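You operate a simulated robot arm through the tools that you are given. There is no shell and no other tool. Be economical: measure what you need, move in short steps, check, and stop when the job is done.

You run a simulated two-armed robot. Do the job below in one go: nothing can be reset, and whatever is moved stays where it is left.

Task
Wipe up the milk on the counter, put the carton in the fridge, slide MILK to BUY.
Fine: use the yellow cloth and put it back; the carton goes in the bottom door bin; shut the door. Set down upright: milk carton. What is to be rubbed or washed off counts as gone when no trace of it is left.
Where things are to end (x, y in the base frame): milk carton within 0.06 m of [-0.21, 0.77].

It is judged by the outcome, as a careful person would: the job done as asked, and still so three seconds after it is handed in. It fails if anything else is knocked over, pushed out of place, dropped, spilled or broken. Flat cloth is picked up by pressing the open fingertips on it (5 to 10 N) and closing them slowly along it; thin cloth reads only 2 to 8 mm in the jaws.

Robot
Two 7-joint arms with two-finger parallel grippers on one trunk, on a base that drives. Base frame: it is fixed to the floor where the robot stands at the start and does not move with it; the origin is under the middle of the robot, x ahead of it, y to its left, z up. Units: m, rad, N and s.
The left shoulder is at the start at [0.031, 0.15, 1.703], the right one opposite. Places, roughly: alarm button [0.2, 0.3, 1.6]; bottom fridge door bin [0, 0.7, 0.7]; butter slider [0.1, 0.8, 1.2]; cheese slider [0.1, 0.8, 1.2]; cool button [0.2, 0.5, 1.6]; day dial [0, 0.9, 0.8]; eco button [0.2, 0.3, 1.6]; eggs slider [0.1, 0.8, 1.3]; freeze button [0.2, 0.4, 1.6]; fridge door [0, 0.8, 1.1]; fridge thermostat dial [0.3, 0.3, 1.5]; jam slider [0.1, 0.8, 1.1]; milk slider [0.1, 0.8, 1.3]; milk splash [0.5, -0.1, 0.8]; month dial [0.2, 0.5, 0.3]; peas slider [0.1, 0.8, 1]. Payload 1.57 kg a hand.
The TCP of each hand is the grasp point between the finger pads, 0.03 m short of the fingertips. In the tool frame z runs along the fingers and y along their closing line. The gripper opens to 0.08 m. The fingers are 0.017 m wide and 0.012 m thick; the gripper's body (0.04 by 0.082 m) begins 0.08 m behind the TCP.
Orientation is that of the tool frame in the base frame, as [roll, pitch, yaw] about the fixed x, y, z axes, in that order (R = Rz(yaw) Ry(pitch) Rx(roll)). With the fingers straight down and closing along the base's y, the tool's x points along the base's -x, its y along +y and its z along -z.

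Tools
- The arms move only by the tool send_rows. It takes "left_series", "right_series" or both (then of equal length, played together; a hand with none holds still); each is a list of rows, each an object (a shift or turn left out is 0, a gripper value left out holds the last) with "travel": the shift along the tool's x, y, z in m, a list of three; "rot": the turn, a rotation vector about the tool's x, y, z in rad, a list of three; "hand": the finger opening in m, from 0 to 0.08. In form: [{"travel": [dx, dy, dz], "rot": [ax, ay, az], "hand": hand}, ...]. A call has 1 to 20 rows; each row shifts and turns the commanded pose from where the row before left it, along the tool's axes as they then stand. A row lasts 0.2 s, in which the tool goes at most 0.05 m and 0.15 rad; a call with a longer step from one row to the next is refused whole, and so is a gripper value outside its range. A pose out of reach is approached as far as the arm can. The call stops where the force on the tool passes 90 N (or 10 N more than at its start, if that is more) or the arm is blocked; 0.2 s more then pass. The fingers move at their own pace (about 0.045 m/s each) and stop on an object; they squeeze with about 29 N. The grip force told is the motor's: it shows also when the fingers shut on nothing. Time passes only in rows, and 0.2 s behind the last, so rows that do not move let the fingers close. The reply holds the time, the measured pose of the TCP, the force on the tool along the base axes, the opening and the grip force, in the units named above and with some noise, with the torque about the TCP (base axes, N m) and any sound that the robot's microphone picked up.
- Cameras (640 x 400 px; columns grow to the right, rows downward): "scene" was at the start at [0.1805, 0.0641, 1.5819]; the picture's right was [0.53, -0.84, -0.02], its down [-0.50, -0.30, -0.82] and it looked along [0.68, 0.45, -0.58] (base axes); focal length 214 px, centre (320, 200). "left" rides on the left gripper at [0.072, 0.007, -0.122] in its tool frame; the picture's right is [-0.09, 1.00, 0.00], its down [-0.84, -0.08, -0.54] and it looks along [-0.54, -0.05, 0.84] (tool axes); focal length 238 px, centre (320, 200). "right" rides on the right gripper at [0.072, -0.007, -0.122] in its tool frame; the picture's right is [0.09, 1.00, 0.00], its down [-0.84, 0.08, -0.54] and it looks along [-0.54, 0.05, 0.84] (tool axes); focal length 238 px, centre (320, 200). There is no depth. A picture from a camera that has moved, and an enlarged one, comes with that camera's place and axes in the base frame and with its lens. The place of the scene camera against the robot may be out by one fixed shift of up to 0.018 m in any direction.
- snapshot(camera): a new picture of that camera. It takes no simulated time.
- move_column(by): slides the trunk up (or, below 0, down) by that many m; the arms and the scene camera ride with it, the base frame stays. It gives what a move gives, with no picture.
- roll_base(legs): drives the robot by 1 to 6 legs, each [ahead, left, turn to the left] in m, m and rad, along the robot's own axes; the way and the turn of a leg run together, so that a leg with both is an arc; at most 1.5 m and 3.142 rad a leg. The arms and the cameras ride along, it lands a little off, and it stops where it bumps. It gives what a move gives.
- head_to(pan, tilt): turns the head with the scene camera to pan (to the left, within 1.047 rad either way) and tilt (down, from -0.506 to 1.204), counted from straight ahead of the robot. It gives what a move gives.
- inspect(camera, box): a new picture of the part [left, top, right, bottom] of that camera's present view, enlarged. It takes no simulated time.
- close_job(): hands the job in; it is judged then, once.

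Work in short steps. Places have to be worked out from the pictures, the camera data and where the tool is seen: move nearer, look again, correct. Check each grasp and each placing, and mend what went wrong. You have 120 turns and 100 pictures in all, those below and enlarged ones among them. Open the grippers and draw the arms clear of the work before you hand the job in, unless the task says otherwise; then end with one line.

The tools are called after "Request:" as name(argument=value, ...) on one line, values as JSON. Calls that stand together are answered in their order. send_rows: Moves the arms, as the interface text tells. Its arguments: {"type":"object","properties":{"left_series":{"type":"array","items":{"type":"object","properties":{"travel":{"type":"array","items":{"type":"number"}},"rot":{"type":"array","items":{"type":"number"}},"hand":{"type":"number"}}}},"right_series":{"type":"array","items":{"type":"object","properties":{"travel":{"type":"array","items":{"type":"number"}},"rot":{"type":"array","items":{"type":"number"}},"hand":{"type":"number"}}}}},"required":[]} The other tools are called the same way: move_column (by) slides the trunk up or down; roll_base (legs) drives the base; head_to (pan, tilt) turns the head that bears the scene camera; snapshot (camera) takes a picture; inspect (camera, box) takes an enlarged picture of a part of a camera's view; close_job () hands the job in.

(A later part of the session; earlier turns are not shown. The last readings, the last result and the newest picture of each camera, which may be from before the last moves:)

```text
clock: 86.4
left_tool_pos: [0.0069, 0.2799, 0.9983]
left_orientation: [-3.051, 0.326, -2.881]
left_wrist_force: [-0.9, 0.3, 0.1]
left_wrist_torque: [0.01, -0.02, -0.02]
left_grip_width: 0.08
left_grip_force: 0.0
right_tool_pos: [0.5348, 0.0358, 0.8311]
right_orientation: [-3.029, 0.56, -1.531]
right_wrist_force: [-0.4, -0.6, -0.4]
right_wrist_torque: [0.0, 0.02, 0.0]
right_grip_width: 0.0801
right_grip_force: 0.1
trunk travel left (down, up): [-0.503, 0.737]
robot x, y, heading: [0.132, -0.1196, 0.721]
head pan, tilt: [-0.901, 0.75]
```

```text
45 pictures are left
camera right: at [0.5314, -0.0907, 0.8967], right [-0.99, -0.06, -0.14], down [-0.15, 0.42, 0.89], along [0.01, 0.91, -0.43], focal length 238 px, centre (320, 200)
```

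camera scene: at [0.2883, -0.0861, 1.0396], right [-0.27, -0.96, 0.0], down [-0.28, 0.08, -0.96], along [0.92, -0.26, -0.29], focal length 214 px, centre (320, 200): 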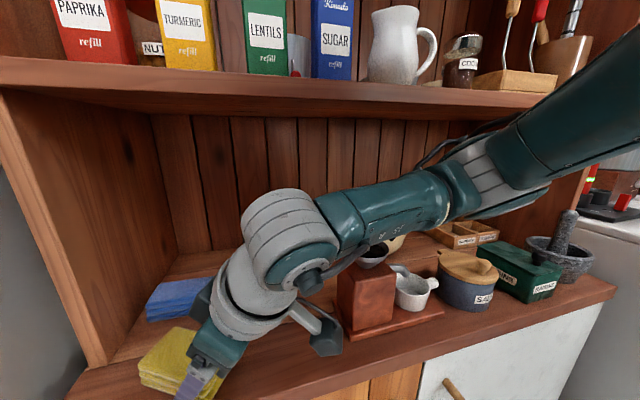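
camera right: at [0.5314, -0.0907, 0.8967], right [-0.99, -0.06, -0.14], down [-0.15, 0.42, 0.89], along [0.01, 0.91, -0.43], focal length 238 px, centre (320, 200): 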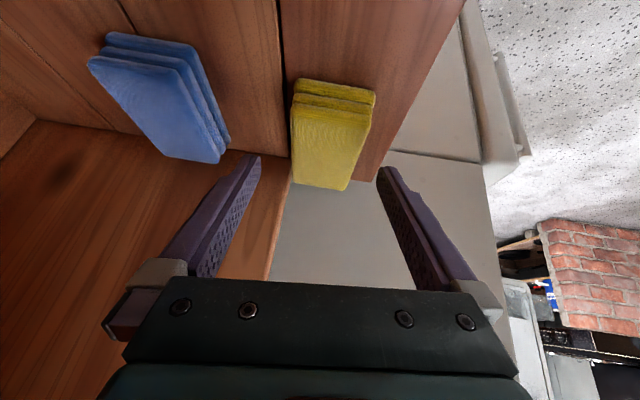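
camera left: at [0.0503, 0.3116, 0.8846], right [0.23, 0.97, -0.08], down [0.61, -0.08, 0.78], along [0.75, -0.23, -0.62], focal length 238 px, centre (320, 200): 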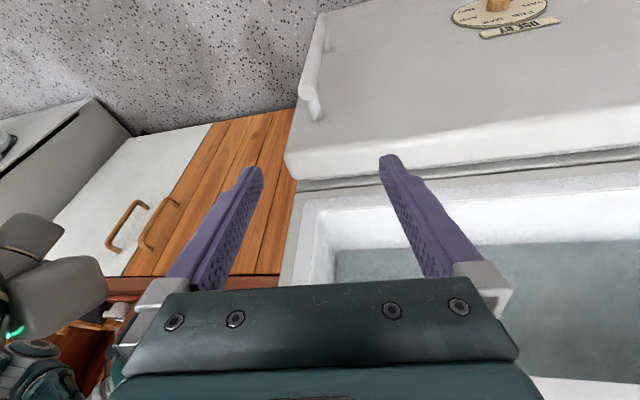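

The cloth is back in place. I'll retreat straight −x, then reorient the right hand for the carton.

Request:
roll_base(legs=[[-0.15, 0.13, 0]])

Request:
send_rows(right_series=[{"rot": [0, 0.14, 0]}, {"rot": [0, 0.14, 0]}, {"rot": [0, 0.14, 0]}, {"rot": [0, 0.14, 0]}, {"rot": [-0.11, 0, 0]}, {"rot": [0, 0, 0.14]}, {"rot": [0, 0, 0.14]}, {"rot": [0, 0, 0.14]}, {"rot": [0, 0, 0.14]}, {"rot": [0, 0, 0.14]}, {"rot": [0, 0, 0.14]}, {}])

```text
clock: 88.0
left_tool_pos: [-0.1921, 0.2784, 0.9991]
left_orientation: [-3.054, 0.327, -2.88]
left_wrist_force: [0.2, -0.5, 1.2]
left_wrist_torque: [-0.02, -0.01, -0.01]
left_grip_width: 0.0802
left_grip_force: 0.0
right_tool_pos: [0.3352, 0.0325, 0.8311]
right_orientation: [-3.031, 0.559, -1.53]
right_wrist_force: [-0.1, 0.7, -0.2]
right_wrist_torque: [0.01, -0.01, 0.01]
right_grip_width: 0.0797
right_grip_force: 0.1
trunk travel left (down, up): [-0.503, 0.737]
robot x, y, heading: [-0.0676, -0.1237, 0.719]
head pan, tilt: [-0.901, 0.75]
```

```text
clock: 90.6
left_tool_pos: [-0.1928, 0.2781, 0.9978]
left_orientation: [-3.053, 0.328, -2.882]
left_wrist_force: [0.3, 0.3, 0.0]
left_wrist_torque: [0.01, 0.01, 0.0]
left_grip_width: 0.0802
left_grip_force: 0.0
right_tool_pos: [0.3352, 0.0322, 0.8307]
right_orientation: [-3.08, 0.075, -2.431]
right_wrist_force: [0.3, 0.8, -0.5]
right_wrist_torque: [0.02, 0.0, -0.02]
right_grip_width: 0.0799
right_grip_force: 0.0
right hand out of reach, approached as far as the arm can: row 5
trunk travel left (down, up): [-0.503, 0.737]
robot x, y, heading: [-0.063, -0.1295, 0.719]
head pan, tilt: [-0.901, 0.75]
```

The tool is back in its natural orientation. I'll turn the robot to heading ≈0.5, tilt the hand forward ~0.8 and aim it along +x.

Request:
roll_base(legs=[[0, 0, -0.22]])

Request:
send_rows(right_series=[{"rot": [0, 0, 0.13]}, {"rot": [0, 0, 0.13]}, {"rot": [0, 0, 0.13]}, {"rot": [0, 0, 0.1]}, {"rot": [0, -0.14, 0]}, {"rot": [0, -0.14, 0]}, {"rot": [0, -0.14, 0]}, {"rot": [0, -0.14, 0]}, {"rot": [0, -0.14, 0]}, {"rot": [0, -0.14, 0]}, {"rot": [0, -0.1, 0]}, {}])

Request:
snapshot(camera="right")

```text
clock: 91.8
left_tool_pos: [-0.1015, 0.2969, 0.998]
left_orientation: [-3.055, 0.328, -3.101]
left_wrist_force: [0.0, -0.5, 0.2]
left_wrist_torque: [-0.01, -0.01, -0.01]
left_grip_width: 0.0799
left_grip_force: 0.1
right_tool_pos: [0.3608, -0.0582, 0.8301]
right_orientation: [-3.079, 0.074, -2.648]
right_wrist_force: [-0.4, 0.7, 0.4]
right_wrist_torque: [-0.01, -0.02, 0.0]
right_grip_width: 0.0798
right_grip_force: 0.0
trunk travel left (down, up): [-0.503, 0.737]
robot x, y, heading: [-0.0691, -0.1269, 0.501]
head pan, tilt: [-0.901, 0.75]
```

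```text
clock: 94.3
left_tool_pos: [-0.1013, 0.2953, 0.9985]
left_orientation: [-3.054, 0.328, -3.1]
left_wrist_force: [0.1, -0.7, 1.6]
left_wrist_torque: [0.03, -0.01, -0.03]
left_grip_width: 0.08
left_grip_force: 0.1
right_tool_pos: [0.3593, -0.0585, 0.8305]
right_orientation: [-3.104, 1.036, -3.111]
right_wrist_force: [-0.3, -0.1, -0.4]
right_wrist_torque: [-0.02, 0.02, 0.01]
right_grip_width: 0.0799
right_grip_force: 0.2
trunk travel left (down, up): [-0.503, 0.737]
robot x, y, heading: [-0.0647, -0.1261, 0.497]
head pan, tilt: [-0.901, 0.75]
```

```text
44 pictures are left
camera right: at [0.2187, -0.0643, 0.832], right [-0.05, 0.99, -0.1], down [-0.04, 0.1, 0.99], along [1.0, 0.05, 0.04], focal length 238 px, centre (320, 200)
```

right: 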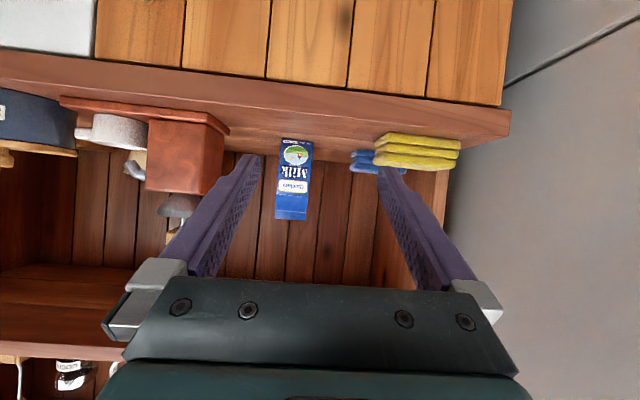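

The hand looks horizontally at the carton: centre y≈−0.09, z 0.755–0.88, about 0.059 wide. I'll drive to just in front of it.

Request:
roll_base(legs=[[0.13, -0.112, 0]])

Request:
snapshot(camera="right")

Request:
snapshot(camera="scene")

```text
clock: 95.8
left_tool_pos: [0.0669, 0.2616, 0.9989]
left_orientation: [-3.056, 0.328, -3.101]
left_wrist_force: [0.3, -1.7, 0.5]
left_wrist_torque: [0.0, 0.0, -0.02]
left_grip_width: 0.0797
left_grip_force: 0.1
right_tool_pos: [0.5288, -0.0941, 0.8303]
right_orientation: [-3.103, 1.033, -3.11]
right_wrist_force: [-0.5, -0.2, -0.2]
right_wrist_torque: [0.03, 0.0, 0.01]
right_grip_width: 0.0797
right_grip_force: 0.0
trunk travel left (down, up): [-0.503, 0.737]
robot x, y, heading: [0.1022, -0.1602, 0.501]
head pan, tilt: [-0.901, 0.75]
```

```text
43 pictures are left
camera right: at [0.3865, -0.1001, 0.8322], right [-0.05, 0.99, -0.1], down [-0.04, 0.1, 0.99], along [1.0, 0.05, 0.03], focal length 238 px, centre (320, 200)
```

right: 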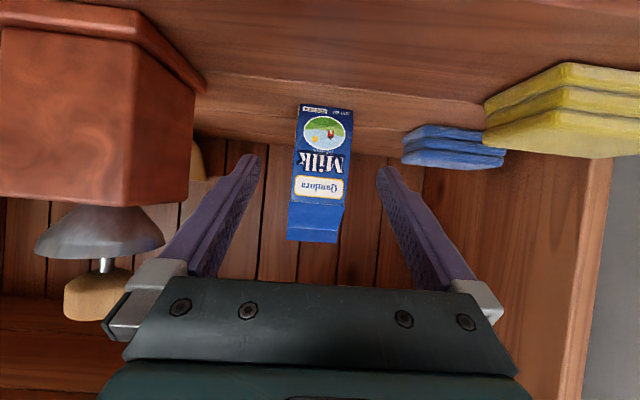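

```text
42 pictures are left
camera scene: at [0.2557, -0.147, 0.9991], right [-0.39, -0.92, 0.0], down [-0.63, 0.27, -0.73], along [0.67, -0.28, -0.68], focal length 214 px, centre (320, 200)
```

scene: 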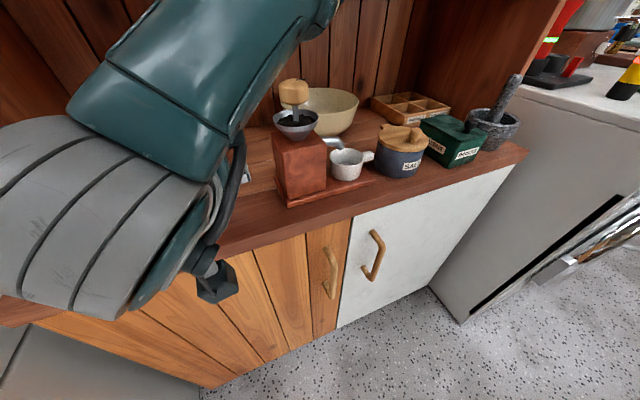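

The carton is centred between the fingers (y≈−0.095). I'll lower 0.025 and drive straight +x by 0.09.

Request:
move_column(by=-0.025)

Request:
roll_base(legs=[[0.079, -0.043, 0]])

Request:
snapshot(camera="right")

```text
clock: 96.5
left_tool_pos: [0.0668, 0.2609, 0.9746]
left_orientation: [-3.054, 0.328, -3.101]
left_wrist_force: [0.6, -0.8, -0.1]
left_wrist_torque: [-0.01, -0.01, -0.02]
left_grip_width: 0.08
left_grip_force: 0.0
right_tool_pos: [0.528, -0.0936, 0.8061]
right_orientation: [-3.105, 1.034, -3.111]
right_wrist_force: [1.7, 0.4, 0.1]
right_wrist_torque: [0.0, 0.02, 0.01]
right_grip_width: 0.0797
right_grip_force: 0.2
trunk travel left (down, up): [-0.478, 0.762]
robot x, y, heading: [0.1001, -0.163, 0.503]
head pan, tilt: [-0.901, 0.75]
```

```text
clock: 97.6
left_tool_pos: [0.1516, 0.2389, 0.9673]
left_orientation: [-3.032, 0.323, -3.095]
left_wrist_force: [0.3, -0.6, -0.4]
left_wrist_torque: [0.04, 0.01, 0.0]
left_grip_width: 0.0801
left_grip_force: 0.1
right_tool_pos: [0.6131, -0.1218, 0.8048]
right_orientation: [-3.062, 1.03, -3.075]
right_wrist_force: [-1.6, 0.2, 0.7]
right_wrist_torque: [0.0, 0.07, 0.05]
right_grip_width: 0.0799
right_grip_force: 0.0
trunk travel left (down, up): [-0.478, 0.762]
robot x, y, heading: [0.1869, -0.1645, 0.501]
head pan, tilt: [-0.901, 0.75]
```

```text
41 pictures are left
camera right: at [0.471, -0.1262, 0.8069], right [-0.05, 0.99, -0.12], down [-0.03, 0.12, 0.99], along [1.0, 0.05, 0.03], focal length 238 px, centre (320, 200)
```

right: 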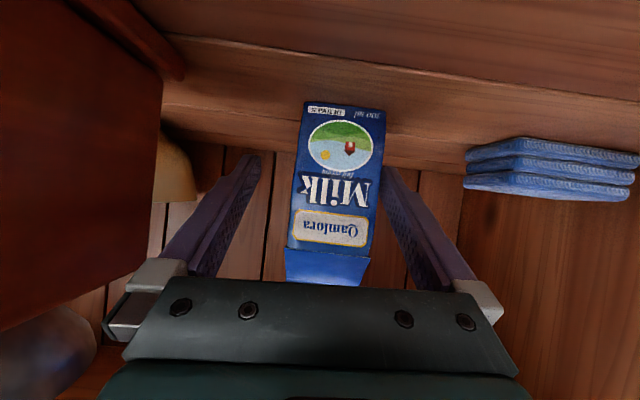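

The body leaned sideways after the sidestep (y −0.122). I'll let it settle and recheck.

Request:
send_rows(right_series=[{}, {}, {}])

```text
clock: 98.4
left_tool_pos: [0.1486, 0.2448, 0.9676]
left_orientation: [-3.04, 0.32, -3.095]
left_wrist_force: [-0.1, -0.6, 0.1]
left_wrist_torque: [-0.04, 0.0, -0.01]
left_grip_width: 0.0796
left_grip_force: 0.0
right_tool_pos: [0.6069, -0.1127, 0.7997]
right_orientation: [-3.078, 1.027, -3.086]
right_wrist_force: [0.3, -0.2, 0.3]
right_wrist_torque: [-0.03, 0.04, -0.02]
right_grip_width: 0.0802
right_grip_force: 0.0
trunk travel left (down, up): [-0.478, 0.762]
robot x, y, heading: [0.1862, -0.1662, 0.505]
head pan, tilt: [-0.901, 0.75]
```

Request:
send_rows(right_series=[{}, {}, {}, {}, {}])

Request:
head_to(pan=-0.9, tilt=0.1)

Request:
snapshot(camera="scene")

```text
clock: 99.6
left_tool_pos: [0.1463, 0.2441, 0.9684]
left_orientation: [-3.04, 0.316, -3.098]
left_wrist_force: [0.4, 0.6, -0.2]
left_wrist_torque: [0.0, -0.01, -0.01]
left_grip_width: 0.08
left_grip_force: 0.1
right_tool_pos: [0.6067, -0.1132, 0.8008]
right_orientation: [-3.079, 1.023, -3.087]
right_wrist_force: [-0.1, 0.5, 0.3]
right_wrist_torque: [-0.03, 0.02, 0.0]
right_grip_width: 0.08
right_grip_force: 0.0
trunk travel left (down, up): [-0.478, 0.762]
robot x, y, heading: [0.1889, -0.1678, 0.497]
head pan, tilt: [-0.901, 0.75]
```

```text
clock: 100.7
left_tool_pos: [0.1476, 0.246, 0.9685]
left_orientation: [-3.038, 0.318, -3.098]
left_wrist_force: [0.2, 0.0, 0.5]
left_wrist_torque: [0.0, 0.0, -0.04]
left_grip_width: 0.0801
left_grip_force: 0.0
right_tool_pos: [0.6064, -0.1127, 0.8005]
right_orientation: [-3.08, 1.026, -3.09]
right_wrist_force: [0.0, -0.3, -0.5]
right_wrist_torque: [-0.04, 0.02, 0.03]
right_grip_width: 0.0802
right_grip_force: 0.2
trunk travel left (down, up): [-0.478, 0.762]
robot x, y, heading: [0.189, -0.1695, 0.499]
head pan, tilt: [-0.901, 0.099]
```

```text
40 pictures are left
camera scene: at [0.3444, -0.1655, 1.0314], right [-0.39, -0.92, 0.02], down [-0.1, 0.03, -0.99], along [0.92, -0.39, -0.1], focal length 214 px, centre (320, 200)
```

scene: 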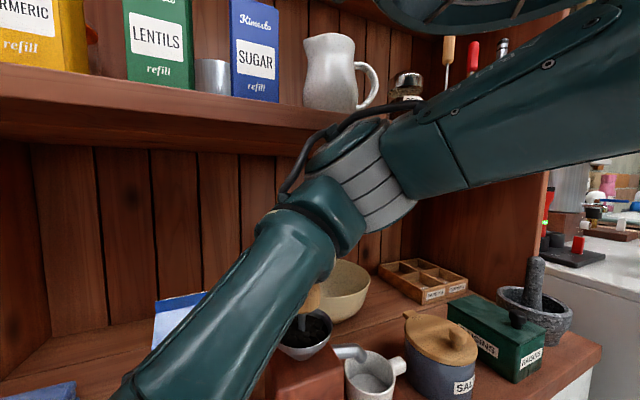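

The elbow hose is touching the shelf edge, causing the lean. I'll back the base off 0.03 and reach the rest with the arm, with the trunk slightly lower.

Request:
roll_base(legs=[[-0.035, 0.019, 0]])

Request:
snapshot(camera="right")

```text
clock: 101.5
left_tool_pos: [0.116, 0.2584, 0.9744]
left_orientation: [-3.052, 0.327, -3.101]
left_wrist_force: [0.1, 0.5, 0.3]
left_wrist_torque: [-0.02, 0.0, -0.01]
left_grip_width: 0.08
left_grip_force: 0.1
right_tool_pos: [0.5775, -0.0976, 0.8048]
right_orientation: [-3.104, 1.034, -3.109]
right_wrist_force: [-0.2, -0.1, -1.5]
right_wrist_torque: [0.01, -0.03, 0.0]
right_grip_width: 0.08
right_grip_force: 0.1
trunk travel left (down, up): [-0.478, 0.762]
robot x, y, heading: [0.1498, -0.1656, 0.507]
head pan, tilt: [-0.901, 0.099]
```

```text
39 pictures are left
camera right: at [0.4348, -0.1031, 0.807], right [-0.05, 0.99, -0.1], down [-0.04, 0.1, 0.99], along [1.0, 0.05, 0.03], focal length 238 px, centre (320, 200)
```

right: 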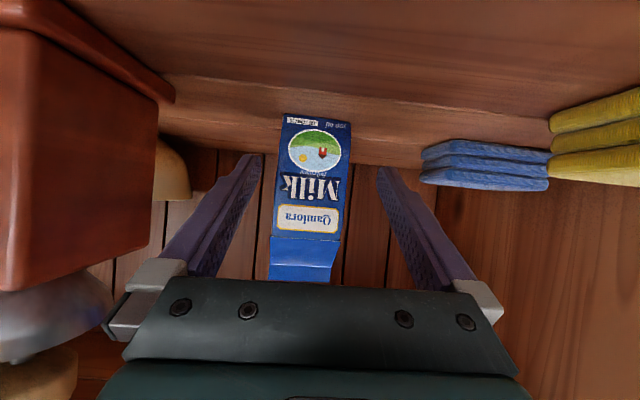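

The lean is gone and the carton is centred. I'll reach forward 0.05 with the arm.

Request:
send_rows(right_series=[{"travel": [-0.0085, -0.001, 0.0143]}, {"travel": [-0.0085, -0.001, 0.0143]}, {"travel": [-0.0085, -0.001, 0.0143]}, {}])

Request:
snapshot(camera="right")

```text
clock: 102.5
left_tool_pos: [0.1163, 0.2587, 0.9732]
left_orientation: [-3.055, 0.329, -3.103]
left_wrist_force: [-0.4, 0.6, -0.2]
left_wrist_torque: [-0.01, -0.01, 0.01]
left_grip_width: 0.0801
left_grip_force: 0.0
right_tool_pos: [0.6273, -0.101, 0.8064]
right_orientation: [-3.103, 1.034, -3.109]
right_wrist_force: [-0.1, 0.5, -0.3]
right_wrist_torque: [-0.01, 0.0, 0.02]
right_grip_width: 0.0801
right_grip_force: 0.0
trunk travel left (down, up): [-0.478, 0.762]
robot x, y, heading: [0.147, -0.1644, 0.504]
head pan, tilt: [-0.901, 0.099]
```

```text
38 pictures are left
camera right: at [0.4853, -0.1059, 0.8079], right [-0.05, 0.99, -0.1], down [-0.04, 0.1, 0.99], along [1.0, 0.05, 0.03], focal length 238 px, centre (320, 200)
```

right: 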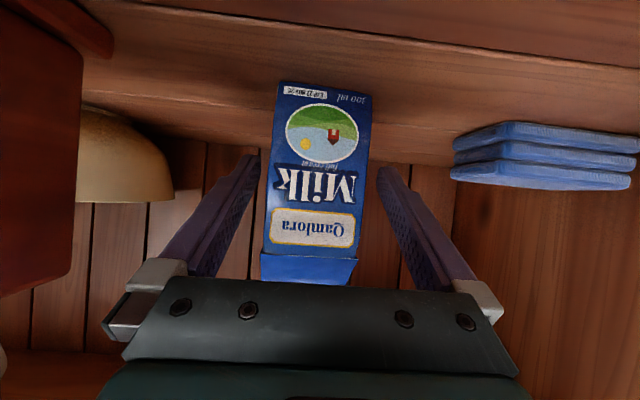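

The fingers straddle the carton. Closing.

Request:
send_rows(right_series=[{"hand": 0.06}, {"hand": 0.05}, {"hand": 0.04}, {}, {}])

```text
clock: 103.7
left_tool_pos: [0.1173, 0.2583, 0.9729]
left_orientation: [-3.052, 0.328, -3.102]
left_wrist_force: [-0.2, 0.0, 0.4]
left_wrist_torque: [-0.01, 0.04, 0.03]
left_grip_width: 0.0799
left_grip_force: 0.1
right_tool_pos: [0.6277, -0.0998, 0.8058]
right_orientation: [-3.103, 1.035, -3.109]
right_wrist_force: [1.0, -0.6, 1.8]
right_wrist_torque: [0.02, -0.02, -0.05]
right_grip_width: 0.0572
right_grip_force: 29.8
trunk travel left (down, up): [-0.478, 0.762]
robot x, y, heading: [0.1534, -0.1623, 0.503]
head pan, tilt: [-0.901, 0.099]
```

The carton is gripped (0.057 m, 30 N). I'll lift 0.02 and pull it back toward me.

Request:
send_rows(right_series=[{"travel": [-0.0086, 0, -0.0051]}, {"travel": [-0.0086, 0, -0.0051]}, {"travel": [0.0085, 0, -0.0143]}, {"travel": [0.0085, 0, -0.0143]}, {"travel": [0.0085, 0, -0.0143]}, {}])

Request:
roll_base(legs=[[-0.2, 0.11, 0]])

Request:
snapshot(camera="right")

Request:
head_to(pan=-0.5, tilt=0.6)

Request:
snapshot(camera="scene")

```text
clock: 105.1
left_tool_pos: [0.1171, 0.2577, 0.9742]
left_orientation: [-3.052, 0.329, -3.102]
left_wrist_force: [-0.7, 1.2, -0.4]
left_wrist_torque: [0.03, -0.01, 0.01]
left_grip_width: 0.0802
left_grip_force: 0.0
right_tool_pos: [0.578, -0.1004, 0.8244]
right_orientation: [-3.104, 1.035, -3.108]
right_wrist_force: [-0.8, 0.2, -3.2]
right_wrist_torque: [-0.02, 0.05, -0.02]
right_grip_width: 0.0572
right_grip_force: 29.3
trunk travel left (down, up): [-0.478, 0.762]
robot x, y, heading: [0.1518, -0.1647, 0.502]
head pan, tilt: [-0.901, 0.099]
```

```text
clock: 106.9
left_tool_pos: [-0.1105, 0.2587, 0.9737]
left_orientation: [-3.053, 0.328, -3.1]
left_wrist_force: [0.1, 0.0, 0.4]
left_wrist_torque: [0.0, -0.02, 0.01]
left_grip_width: 0.0799
left_grip_force: 0.0
right_tool_pos: [0.3502, -0.1, 0.8254]
right_orientation: [-3.104, 1.035, -3.11]
right_wrist_force: [0.5, 0.3, -3.6]
right_wrist_torque: [-0.01, 0.07, 0.0]
right_grip_width: 0.0568
right_grip_force: 29.4
trunk travel left (down, up): [-0.478, 0.762]
robot x, y, heading: [-0.0807, -0.1623, 0.499]
head pan, tilt: [-0.901, 0.099]
```

```text
37 pictures are left
camera right: at [0.2079, -0.1051, 0.8272], right [-0.05, 0.99, -0.1], down [-0.04, 0.1, 0.99], along [1.0, 0.05, 0.03], focal length 238 px, centre (320, 200)
```

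right: 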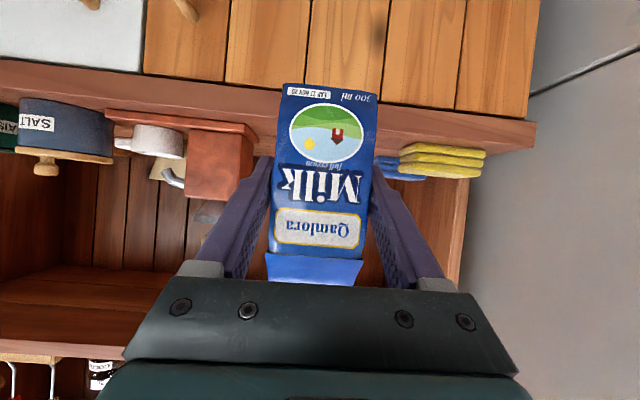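

```text
clock: 107.8
left_tool_pos: [-0.111, 0.2587, 0.9739]
left_orientation: [-3.053, 0.329, -3.101]
left_wrist_force: [-0.1, -0.3, -0.1]
left_wrist_torque: [0.0, 0.02, 0.0]
left_grip_width: 0.0798
left_grip_force: 0.1
right_tool_pos: [0.3497, -0.1008, 0.8254]
right_orientation: [-3.104, 1.034, -3.11]
right_wrist_force: [-0.2, -0.1, -2.7]
right_wrist_torque: [-0.03, 0.0, 0.0]
right_grip_width: 0.0569
right_grip_force: 29.3
trunk travel left (down, up): [-0.478, 0.762]
robot x, y, heading: [-0.078, -0.1618, 0.505]
head pan, tilt: [-0.499, 0.6]
```

```text
36 pictures are left
camera scene: at [0.0893, -0.1172, 0.987], right [0.0, -1.0, 0.0], down [-0.56, 0.0, -0.83], along [0.83, 0.0, -0.56], focal length 214 px, centre (320, 200)
```

scene: 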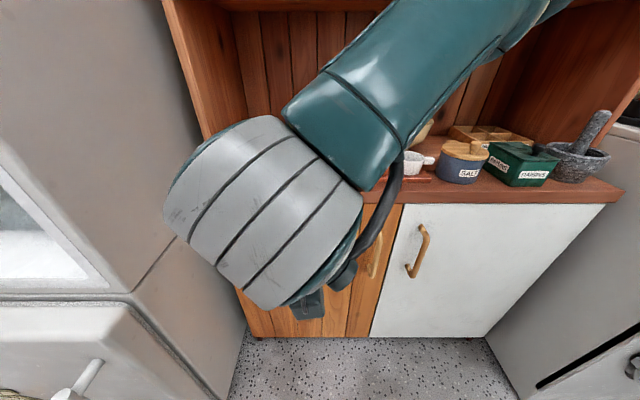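

The carton is held upright. I'll back away from the fridge in −x, then turn left toward the door and look.

Request:
roll_base(legs=[[-0.22, 0.12, 0], [0, 0, 0.55], [0, 0, 0.5]])

Request:
head_to(pan=0.1, tilt=0.5)

Request:
snapshot(camera="scene")

```text
clock: 112.6
left_tool_pos: [-0.7126, 0.0147, 0.974]
left_orientation: [-3.051, 0.326, -2.051]
left_wrist_force: [-0.3, 0.2, -0.6]
left_wrist_torque: [0.0, -0.01, 0.01]
left_grip_width: 0.0801
left_grip_force: 0.1
right_tool_pos: [-0.1732, 0.237, 0.8244]
right_orientation: [-3.105, 1.035, -2.061]
right_wrist_force: [-0.1, -0.8, -2.7]
right_wrist_torque: [-0.05, 0.03, 0.02]
right_grip_width: 0.0568
right_grip_force: 29.6
trunk travel left (down, up): [-0.478, 0.762]
robot x, y, heading: [-0.3233, -0.1646, 1.552]
head pan, tilt: [-0.499, 0.6]
```

```text
clock: 113.6
left_tool_pos: [-0.7126, 0.0163, 0.973]
left_orientation: [-3.052, 0.328, -2.051]
left_wrist_force: [0.2, 0.5, 0.3]
left_wrist_torque: [0.02, 0.01, 0.02]
left_grip_width: 0.08
left_grip_force: 0.0
right_tool_pos: [-0.1737, 0.238, 0.8256]
right_orientation: [-3.105, 1.036, -2.059]
right_wrist_force: [-1.1, -0.2, -4.0]
right_wrist_torque: [-0.06, 0.02, 0.0]
right_grip_width: 0.0569
right_grip_force: 29.3
trunk travel left (down, up): [-0.478, 0.762]
robot x, y, heading: [-0.328, -0.1662, 1.55]
head pan, tilt: [0.099, 0.499]
```

```text
35 pictures are left
camera scene: at [-0.3434, 0.0242, 0.996], right [1.0, 0.08, 0.0], down [0.04, -0.48, -0.88], along [-0.07, 0.88, -0.48], focal length 214 px, centre (320, 200)
```

scene: 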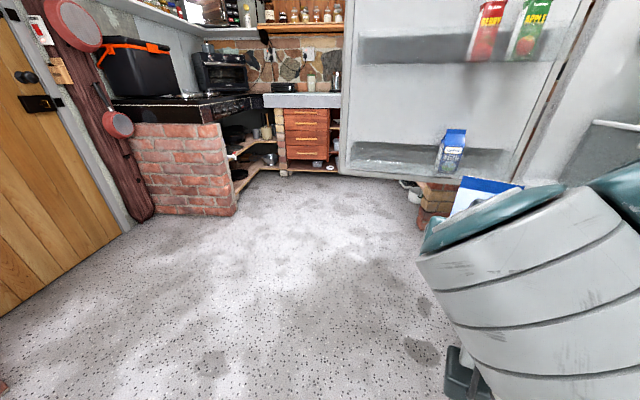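

I can see the bottom bin, with the existing milk at x≈0.05. I'll zoom in on the bin to judge its lip, floor and left end.

Request:
inspect(camera="scene", box=[330, 60, 530, 190])

```text
3.08 times, centred on (430, 125) of scene
camera zoom: at [-0.3434, 0.0242, 0.996], right [1.0, 0.08, 0.0], down [0.04, -0.48, -0.88], along [-0.07, 0.88, -0.48], focal length 660 px, centre (-18, 431)
```

zoom: 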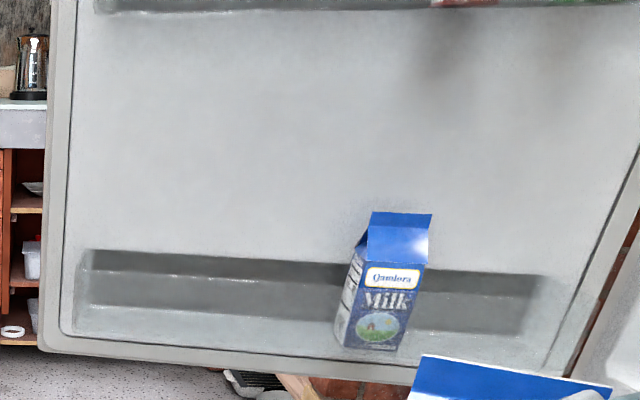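

Triangulating: bin floor z≈0.738, existing milk front at [0.01, 0.70], and the door is angled about −0.19 rad, which matches the target [−0.21, 0.77]. I'll raise 0.06, align the tool square to the door, and drive up to it.

Request:
move_column(by=0.06)

Request:
send_rows(right_series=[{"rot": [-0.086, 0, -0.051]}, {"rot": [-0.086, 0, -0.051]}, {"rot": [-0.086, 0, -0.051]}, {}])

Request:
roll_base(legs=[[0.37, 0.045, 0]])

Request:
snapshot(camera="right")

Request:
snapshot(camera="scene")

```text
clock: 114.6
left_tool_pos: [-0.7126, 0.015, 1.034]
left_orientation: [-3.052, 0.326, -2.051]
left_wrist_force: [0.4, 0.1, -0.4]
left_wrist_torque: [-0.07, 0.04, 0.0]
left_grip_width: 0.0802
left_grip_force: 0.1
right_tool_pos: [-0.1737, 0.2376, 0.8856]
right_orientation: [-3.103, 1.035, -2.06]
right_wrist_force: [-0.7, 0.0, -3.2]
right_wrist_torque: [-0.02, 0.01, -0.01]
right_grip_width: 0.0565
right_grip_force: 29.0
trunk travel left (down, up): [-0.538, 0.702]
robot x, y, heading: [-0.3255, -0.1633, 1.553]
head pan, tilt: [0.099, 0.499]
```

```text
clock: 115.6
left_tool_pos: [-0.7138, 0.016, 1.0343]
left_orientation: [-3.053, 0.327, -2.049]
left_wrist_force: [-0.3, -0.5, -0.5]
left_wrist_torque: [0.0, -0.06, 0.03]
left_grip_width: 0.0803
left_grip_force: 0.0
right_tool_pos: [-0.1728, 0.2381, 0.8853]
right_orientation: [-3.107, 1.027, -1.763]
right_wrist_force: [0.3, 0.6, -3.3]
right_wrist_torque: [-0.08, -0.01, 0.02]
right_grip_width: 0.0571
right_grip_force: 29.2
trunk travel left (down, up): [-0.538, 0.702]
robot x, y, heading: [-0.3274, -0.167, 1.557]
head pan, tilt: [0.099, 0.499]
```

```text
clock: 118.0
left_tool_pos: [-0.7493, 0.3887, 1.0343]
left_orientation: [-3.052, 0.328, -2.054]
left_wrist_force: [-0.5, 0.1, -1.0]
left_wrist_torque: [0.0, 0.01, -0.02]
left_grip_width: 0.0801
left_grip_force: 0.1
right_tool_pos: [-0.2088, 0.6093, 0.8858]
right_orientation: [-3.106, 1.029, -1.766]
right_wrist_force: [-0.4, -0.4, -3.6]
right_wrist_torque: [-0.08, 0.03, -0.01]
right_grip_width: 0.0568
right_grip_force: 29.3
trunk travel left (down, up): [-0.538, 0.702]
robot x, y, heading: [-0.364, 0.2038, 1.549]
head pan, tilt: [0.099, 0.499]
```

```text
33 pictures are left
camera right: at [-0.2341, 0.4711, 0.8882], right [-0.98, 0.17, -0.1], down [-0.1, -0.01, 0.99], along [0.17, 0.98, 0.03], focal length 238 px, centre (320, 200)
```

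right: 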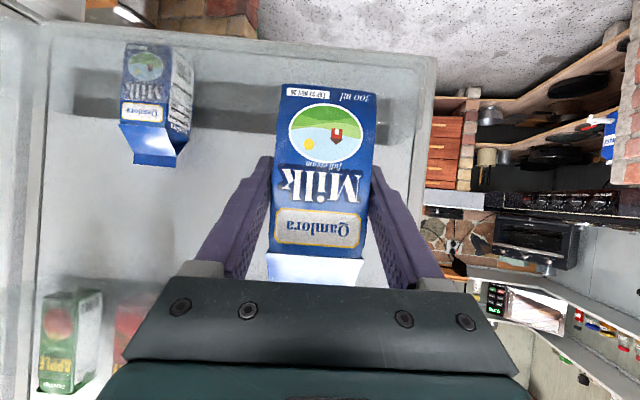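

```text
32 pictures are left
camera scene: at [-0.38, 0.3969, 1.056], right [1.0, 0.08, 0.0], down [0.04, -0.48, -0.88], along [-0.07, 0.88, -0.48], focal length 214 px, centre (320, 200)
```

scene: 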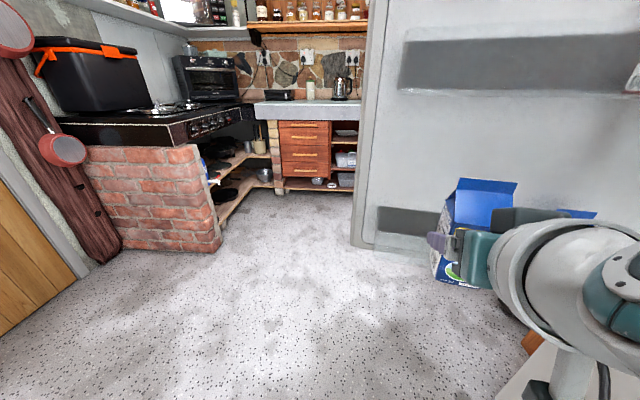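

I'll zoom in to check the lip height against the existing carton.

Request:
inspect(camera="right", box=[60, 20, 290, 180])

```text
2.50 times, centred on (175, 100) of right
camera zoom: at [-0.2341, 0.4711, 0.8882], right [-0.98, 0.17, -0.1], down [-0.1, -0.01, 0.99], along [0.17, 0.98, 0.03], focal length 596 px, centre (682, 450)
```

zoom: 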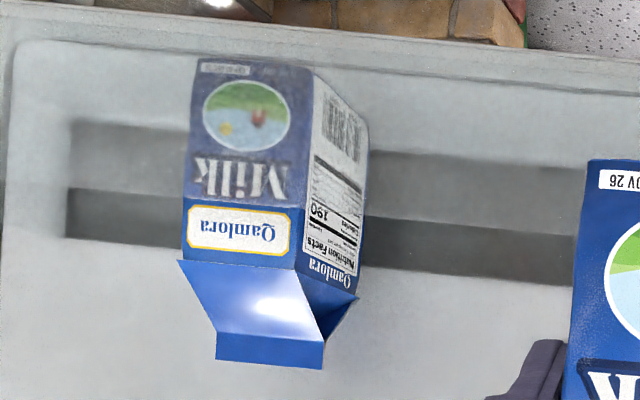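

The zoom shows a clear lip about 0.065 high (rim z≈0.808) and a floor at ≈0.743. The carton bottom is at 0.837, so it clears the lip. I'll drive in 0.11, then check.

Request:
roll_base(legs=[[0.11, 0.004, 0]])

Request:
snapshot(camera="right")

Request:
head_to(pan=-0.5, tilt=0.6)

Request:
snapshot(camera="scene")

```text
clock: 119.2
left_tool_pos: [-0.7503, 0.4986, 1.0344]
left_orientation: [-3.052, 0.327, -2.055]
left_wrist_force: [0.4, 0.4, 0.6]
left_wrist_torque: [-0.01, 0.02, 0.01]
left_grip_width: 0.0799
left_grip_force: 0.2
right_tool_pos: [-0.2103, 0.7184, 0.8861]
right_orientation: [-3.107, 1.028, -1.766]
right_wrist_force: [0.9, 0.1, -2.6]
right_wrist_torque: [-0.05, 0.02, 0.01]
right_grip_width: 0.0568
right_grip_force: 28.9
trunk travel left (down, up): [-0.538, 0.702]
robot x, y, heading: [-0.3667, 0.3155, 1.548]
head pan, tilt: [0.099, 0.499]
```

```text
30 pictures are left
camera right: at [-0.2357, 0.5804, 0.8882], right [-0.98, 0.17, -0.1], down [-0.1, -0.01, 0.99], along [0.17, 0.98, 0.03], focal length 238 px, centre (320, 200)
```

right: 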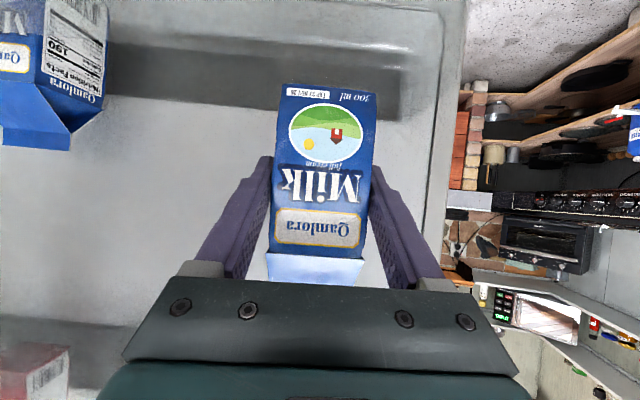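

```text
clock: 120.2
left_tool_pos: [-0.7504, 0.4973, 1.0346]
left_orientation: [-3.052, 0.328, -2.055]
left_wrist_force: [-0.1, 1.1, -0.4]
left_wrist_torque: [-0.03, -0.04, 0.03]
left_grip_width: 0.0801
left_grip_force: 0.1
right_tool_pos: [-0.2105, 0.718, 0.8845]
right_orientation: [-3.107, 1.029, -1.763]
right_wrist_force: [-0.1, -0.9, -2.1]
right_wrist_torque: [-0.04, 0.02, -0.02]
right_grip_width: 0.0568
right_grip_force: 29.4
trunk travel left (down, up): [-0.538, 0.702]
robot x, y, heading: [-0.3692, 0.3175, 1.549]
head pan, tilt: [-0.499, 0.6]
```

```text
29 pictures are left
camera scene: at [-0.3306, 0.492, 1.0469], right [0.87, -0.5, 0.0], down [-0.28, -0.49, -0.82], along [0.41, 0.72, -0.57], focal length 214 px, centre (320, 200)
```

scene: 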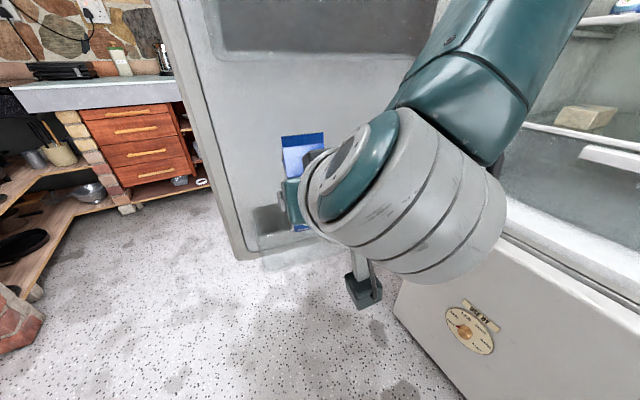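

Aligned. I'll move in the last 0.041 with the arm, over the bin.

Request:
send_rows(right_series=[{"travel": [-0.0104, 0.0039, 0.0172]}, {"travel": [-0.0104, 0.0039, 0.0172]}, {}])

Request:
snapshot(camera="right")

```text
clock: 121.0
left_tool_pos: [-0.75, 0.4977, 1.0348]
left_orientation: [-3.053, 0.329, -2.054]
left_wrist_force: [0.1, 0.4, 0.8]
left_wrist_torque: [-0.01, -0.05, -0.01]
left_grip_width: 0.08
left_grip_force: 0.1
right_tool_pos: [-0.2099, 0.7603, 0.8851]
right_orientation: [-3.107, 1.027, -1.765]
right_wrist_force: [0.5, -0.7, -3.8]
right_wrist_torque: [-0.04, 0.01, -0.03]
right_grip_width: 0.0569
right_grip_force: 29.0
trunk travel left (down, up): [-0.538, 0.702]
robot x, y, heading: [-0.3665, 0.3163, 1.545]
head pan, tilt: [-0.499, 0.6]
```

```text
28 pictures are left
camera right: at [-0.2348, 0.6209, 0.8878], right [-0.98, 0.17, -0.1], down [-0.1, -0.01, 0.99], along [0.17, 0.98, 0.03], focal length 238 px, centre (320, 200)
```

right: 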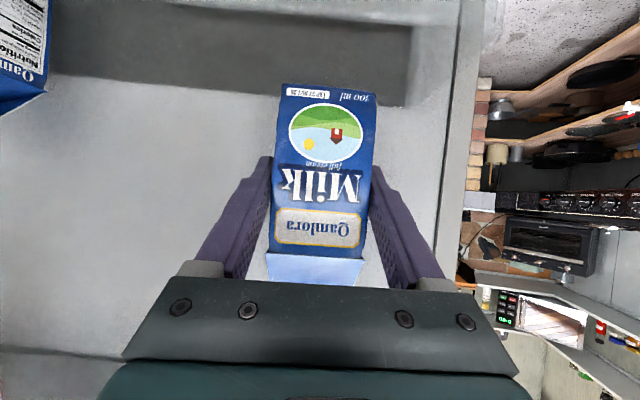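

Over the bin now. I'll lower 0.06 and check the forces.

Request:
send_rows(right_series=[{"travel": [0.0129, 0, 0.0077]}, {"travel": [0.0129, 0, 0.0077]}, {"travel": [0.0129, 0, 0.0077]}, {"travel": [0.0129, 0, 0.0077]}, {}])

Request:
snapshot(camera="right")

```text
clock: 122.2
left_tool_pos: [-0.7508, 0.4969, 1.0341]
left_orientation: [-3.053, 0.33, -2.054]
left_wrist_force: [-0.9, 0.4, 0.5]
left_wrist_torque: [-0.04, -0.01, 0.04]
left_grip_width: 0.08
left_grip_force: 0.0
right_tool_pos: [-0.2077, 0.7594, 0.8251]
right_orientation: [-3.104, 1.027, -1.764]
right_wrist_force: [-0.4, 0.1, -3.1]
right_wrist_torque: [-0.05, 0.01, 0.03]
right_grip_width: 0.0567
right_grip_force: 29.2
trunk travel left (down, up): [-0.538, 0.702]
robot x, y, heading: [-0.369, 0.3147, 1.547]
head pan, tilt: [-0.499, 0.6]
```

```text
27 pictures are left
camera right: at [-0.2348, 0.6211, 0.8284], right [-0.98, 0.18, -0.1], down [-0.1, -0.01, 0.99], along [0.18, 0.98, 0.02], focal length 238 px, centre (320, 200)
```

right: 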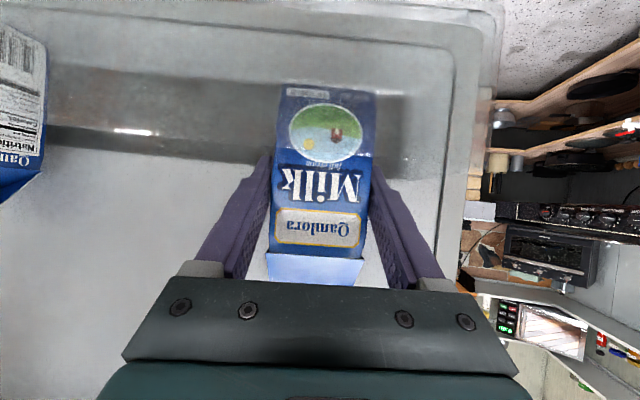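

The carton's lower part is now behind the clear lip, with no contact. I'll lower further in small rows.

Request:
send_rows(right_series=[{"travel": [0.0086, 0, 0.0052]}, {"travel": [0.0086, 0, 0.0052]}, {"travel": [0.0026, 0, 0.0015]}, {}])

```text
clock: 123.2
left_tool_pos: [-0.7507, 0.497, 1.0343]
left_orientation: [-3.054, 0.329, -2.054]
left_wrist_force: [0.0, 0.1, 0.5]
left_wrist_torque: [-0.01, 0.02, -0.01]
left_grip_width: 0.0803
left_grip_force: 0.0
right_tool_pos: [-0.2168, 0.7616, 0.8057]
right_orientation: [-3.1, 1.022, -1.765]
right_wrist_force: [-0.1, 0.3, -3.0]
right_wrist_torque: [-0.04, 0.0, -0.01]
right_grip_width: 0.0568
right_grip_force: 29.5
right hand out of reach, approached as far as the arm can: row 1, 2
trunk travel left (down, up): [-0.538, 0.702]
robot x, y, heading: [-0.3683, 0.3149, 1.548]
head pan, tilt: [-0.499, 0.6]
```

The arm's limit is reached, so I'll lower the rest with the trunk.

Request:
move_column(by=-0.008)

Request:
move_column(by=-0.004)

```text
clock: 123.7
left_tool_pos: [-0.7502, 0.4977, 1.0249]
left_orientation: [-3.053, 0.327, -2.055]
left_wrist_force: [0.5, 0.1, -0.6]
left_wrist_torque: [0.03, -0.01, 0.01]
left_grip_width: 0.08
left_grip_force: 0.1
right_tool_pos: [-0.2147, 0.7627, 0.7982]
right_orientation: [-3.1, 1.023, -1.764]
right_wrist_force: [-0.3, -0.2, -3.8]
right_wrist_torque: [-0.03, -0.01, 0.0]
right_grip_width: 0.0566
right_grip_force: 28.5
trunk travel left (down, up): [-0.53, 0.71]
robot x, y, heading: [-0.3698, 0.3139, 1.555]
head pan, tilt: [-0.499, 0.6]
```

```text
clock: 124.3
left_tool_pos: [-0.75, 0.4985, 1.0225]
left_orientation: [-3.053, 0.329, -2.053]
left_wrist_force: [-0.7, 0.9, -0.3]
left_wrist_torque: [-0.02, -0.04, -0.01]
left_grip_width: 0.0799
left_grip_force: 0.0
right_tool_pos: [-0.2139, 0.7659, 0.7957]
right_orientation: [-3.098, 1.03, -1.764]
right_wrist_force: [0.2, 1.2, 8.9]
right_wrist_torque: [-0.64, -0.39, 0.01]
right_grip_width: 0.0566
right_grip_force: 28.6
trunk travel left (down, up): [-0.526, 0.714]
robot x, y, heading: [-0.3671, 0.3155, 1.549]
head pan, tilt: [-0.499, 0.6]
```

Contact (+12 N) at TCP z 0.796, carton bottom ≈0.747. I'll check whether it is the floor or the lip.

Request:
inspect(camera="right", box=[160, 20, 460, 200])

```text
2.13 times, centred on (310, 110) of right
camera zoom: at [-0.2414, 0.6262, 0.7986], right [-0.98, 0.18, -0.1], down [-0.1, -0.01, 0.99], along [0.18, 0.98, 0.03], focal length 508 px, centre (341, 392)
```

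zoom: 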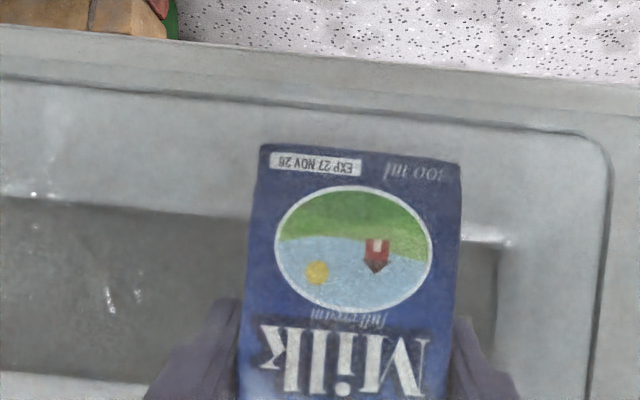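

The torque places the contact on a finger resting on the lip about 0.05 m behind the TCP; the carton bottom is a few mm above the floor. I'll open very gradually so it slides down between the fingers.

Request:
send_rows(right_series=[{"hand": 0.056}, {"hand": 0.0568}, {"hand": 0.0574}, {"hand": 0.058}, {"hand": 0.059}, {"hand": 0.061}, {"hand": 0.065}, {}])

Request:
snapshot(camera="right")

```text
clock: 126.1
left_tool_pos: [-0.75, 0.4998, 1.0217]
left_orientation: [-3.055, 0.328, -2.054]
left_wrist_force: [0.2, 0.5, -0.8]
left_wrist_torque: [0.02, 0.01, -0.02]
left_grip_width: 0.08
left_grip_force: 0.1
right_tool_pos: [-0.215, 0.7618, 0.7943]
right_orientation: [-3.1, 1.021, -1.767]
right_wrist_force: [-0.3, 1.0, 4.3]
right_wrist_torque: [-0.25, -0.2, -0.01]
right_grip_width: 0.064
right_grip_force: 0.0
trunk travel left (down, up): [-0.526, 0.714]
robot x, y, heading: [-0.3687, 0.3173, 1.549]
head pan, tilt: [-0.499, 0.6]
```

```text
25 pictures are left
camera right: at [-0.2417, 0.6242, 0.797], right [-0.98, 0.18, -0.1], down [-0.1, 0.0, 0.99], along [0.18, 0.98, 0.02], focal length 238 px, centre (320, 200)
```

right: 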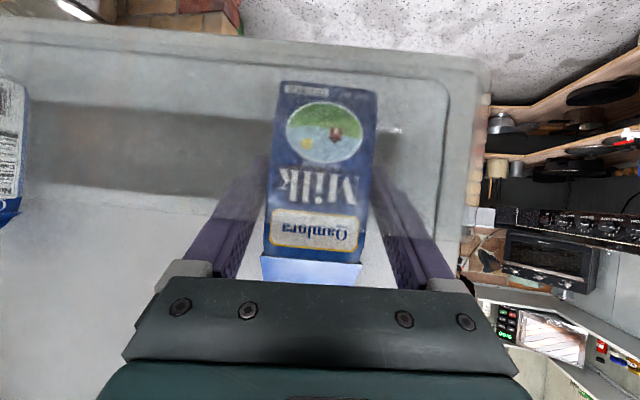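

The carton stands upright in the bin. I'll open fully, rise, and back away.

Request:
send_rows(right_series=[{"hand": 0.072}, {"hand": 0.08}, {}])

Request:
move_column(by=0.1)

Request:
roll_base(legs=[[-0.25, 0, 0]])

Request:
head_to(pan=-0.2, tilt=0.4)

Request:
snapshot(camera="right")

Request:
snapshot(camera="scene")

```text
clock: 126.9
left_tool_pos: [-0.7498, 0.4976, 1.0224]
left_orientation: [-3.053, 0.327, -2.054]
left_wrist_force: [0.6, -0.2, 0.1]
left_wrist_torque: [0.03, 0.03, 0.02]
left_grip_width: 0.08
left_grip_force: 0.0
right_tool_pos: [-0.2165, 0.7626, 0.7947]
right_orientation: [-3.101, 1.022, -1.764]
right_wrist_force: [0.4, -0.5, 0.0]
right_wrist_torque: [-0.01, -0.04, 0.0]
right_grip_width: 0.0799
right_grip_force: 0.0
trunk travel left (down, up): [-0.526, 0.714]
robot x, y, heading: [-0.3672, 0.3155, 1.548]
head pan, tilt: [-0.499, 0.6]
```

```text
clock: 128.2
left_tool_pos: [-0.7503, 0.4977, 1.1221]
left_orientation: [-3.053, 0.327, -2.054]
left_wrist_force: [0.2, 0.5, -0.1]
left_wrist_torque: [0.0, 0.01, 0.01]
left_grip_width: 0.0799
left_grip_force: 0.1
right_tool_pos: [-0.2151, 0.7619, 0.8947]
right_orientation: [-3.099, 1.025, -1.766]
right_wrist_force: [0.4, 0.1, -0.3]
right_wrist_torque: [0.01, 0.02, 0.0]
right_grip_width: 0.08
right_grip_force: 0.1
trunk travel left (down, up): [-0.626, 0.614]
robot x, y, heading: [-0.3661, 0.3161, 1.546]
head pan, tilt: [-0.499, 0.6]
```

```text
clock: 130.0
left_tool_pos: [-0.7577, 0.2503, 1.1217]
left_orientation: [-3.053, 0.328, -2.055]
left_wrist_force: [-0.6, -0.2, 0.3]
left_wrist_torque: [-0.02, -0.02, 0.0]
left_grip_width: 0.0799
left_grip_force: 0.0
right_tool_pos: [-0.2198, 0.5113, 0.8938]
right_orientation: [-3.099, 1.025, -1.766]
right_wrist_force: [-0.3, 0.7, 0.1]
right_wrist_torque: [0.02, -0.02, -0.01]
right_grip_width: 0.0799
right_grip_force: 0.1
trunk travel left (down, up): [-0.626, 0.614]
robot x, y, heading: [-0.371, 0.0647, 1.547]
head pan, tilt: [-0.499, 0.6]
```

```text
clock: 130.8
left_tool_pos: [-0.756, 0.2483, 1.1228]
left_orientation: [-3.054, 0.329, -2.054]
left_wrist_force: [0.4, 0.7, 0.0]
left_wrist_torque: [0.01, 0.02, 0.0]
left_grip_width: 0.0799
left_grip_force: 0.2
right_tool_pos: [-0.2212, 0.5143, 0.8947]
right_orientation: [-3.1, 1.024, -1.766]
right_wrist_force: [0.1, -0.6, 0.6]
right_wrist_torque: [0.02, 0.01, 0.0]
right_grip_width: 0.0801
right_grip_force: 0.0
trunk travel left (down, up): [-0.626, 0.614]
robot x, y, heading: [-0.372, 0.0689, 1.551]
head pan, tilt: [-0.201, 0.4]
```

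```text
24 pictures are left
camera right: at [-0.2472, 0.3751, 0.8975], right [-0.98, 0.18, -0.1], down [-0.1, -0.01, 0.99], along [0.18, 0.98, 0.02], focal length 238 px, centre (320, 200)
```

right: 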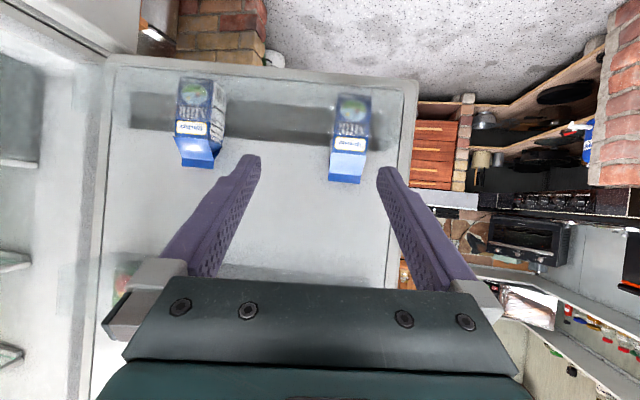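

```text
23 pictures are left
camera scene: at [-0.3594, 0.2568, 1.1532], right [0.97, -0.22, 0.0], down [-0.09, -0.38, -0.92], along [0.2, 0.9, -0.39], focal length 214 px, centre (320, 200)
```

scene: 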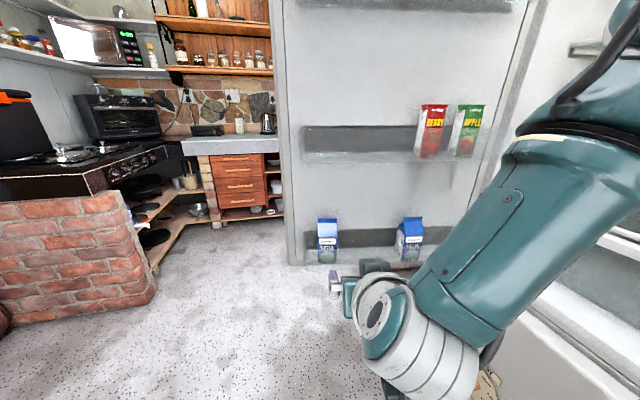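

The carton stands upright at the target spot in the bin. To shut the door I'll drive around its free edge (at [−0.33, 0.84]) to its outer side, turning to face −y.

Request:
roll_base(legs=[[0, 0.47, 0], [0.4, 0, 0], [0, 0, 1.5], [0, 0, 1.62]])

Request:
head_to(pan=0.7, tilt=0.2)

Request:
snapshot(camera="scene")

```text
clock: 143.2
left_tool_pos: [-0.453, 0.279, 1.1226]
left_orientation: [-3.053, 0.329, 1.049]
left_wrist_force: [-0.1, 0.5, 0.1]
left_wrist_torque: [0.0, 0.0, -0.02]
left_grip_width: 0.0799
left_grip_force: 0.1
right_tool_pos: [-0.9984, 0.0361, 0.8939]
right_orientation: [-3.1, 1.024, 1.335]
right_wrist_force: [0.0, 0.3, 0.4]
right_wrist_torque: [-0.02, -0.02, 0.02]
right_grip_width: 0.0802
right_grip_force: 0.1
trunk travel left (down, up): [-0.626, 0.614]
robot x, y, heading: [-0.8283, 0.4757, -1.636]
head pan, tilt: [-0.201, 0.4]
```

```text
clock: 144.4
left_tool_pos: [-0.4534, 0.2799, 1.1215]
left_orientation: [-3.053, 0.329, 1.048]
left_wrist_force: [-1.0, -0.7, -0.3]
left_wrist_torque: [0.0, 0.0, 0.02]
left_grip_width: 0.08
left_grip_force: 0.1
right_tool_pos: [-0.9996, 0.0365, 0.8943]
right_orientation: [-3.1, 1.026, 1.335]
right_wrist_force: [0.5, 0.2, -0.6]
right_wrist_torque: [0.01, -0.02, 0.05]
right_grip_width: 0.0799
right_grip_force: 0.1
trunk travel left (down, up): [-0.626, 0.614]
robot x, y, heading: [-0.8287, 0.4787, -1.629]
head pan, tilt: [0.7, 0.201]
```

```text
22 pictures are left
camera scene: at [-0.7892, 0.3014, 1.1717], right [-0.8, -0.59, 0.0], down [-0.12, 0.16, -0.98], along [0.58, -0.79, -0.2], focal length 214 px, centre (320, 200)
```

scene: 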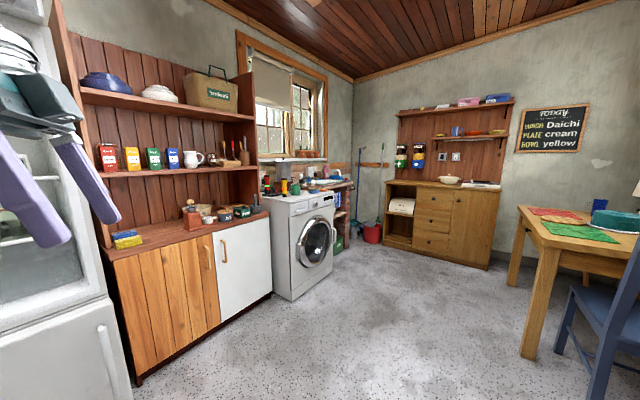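

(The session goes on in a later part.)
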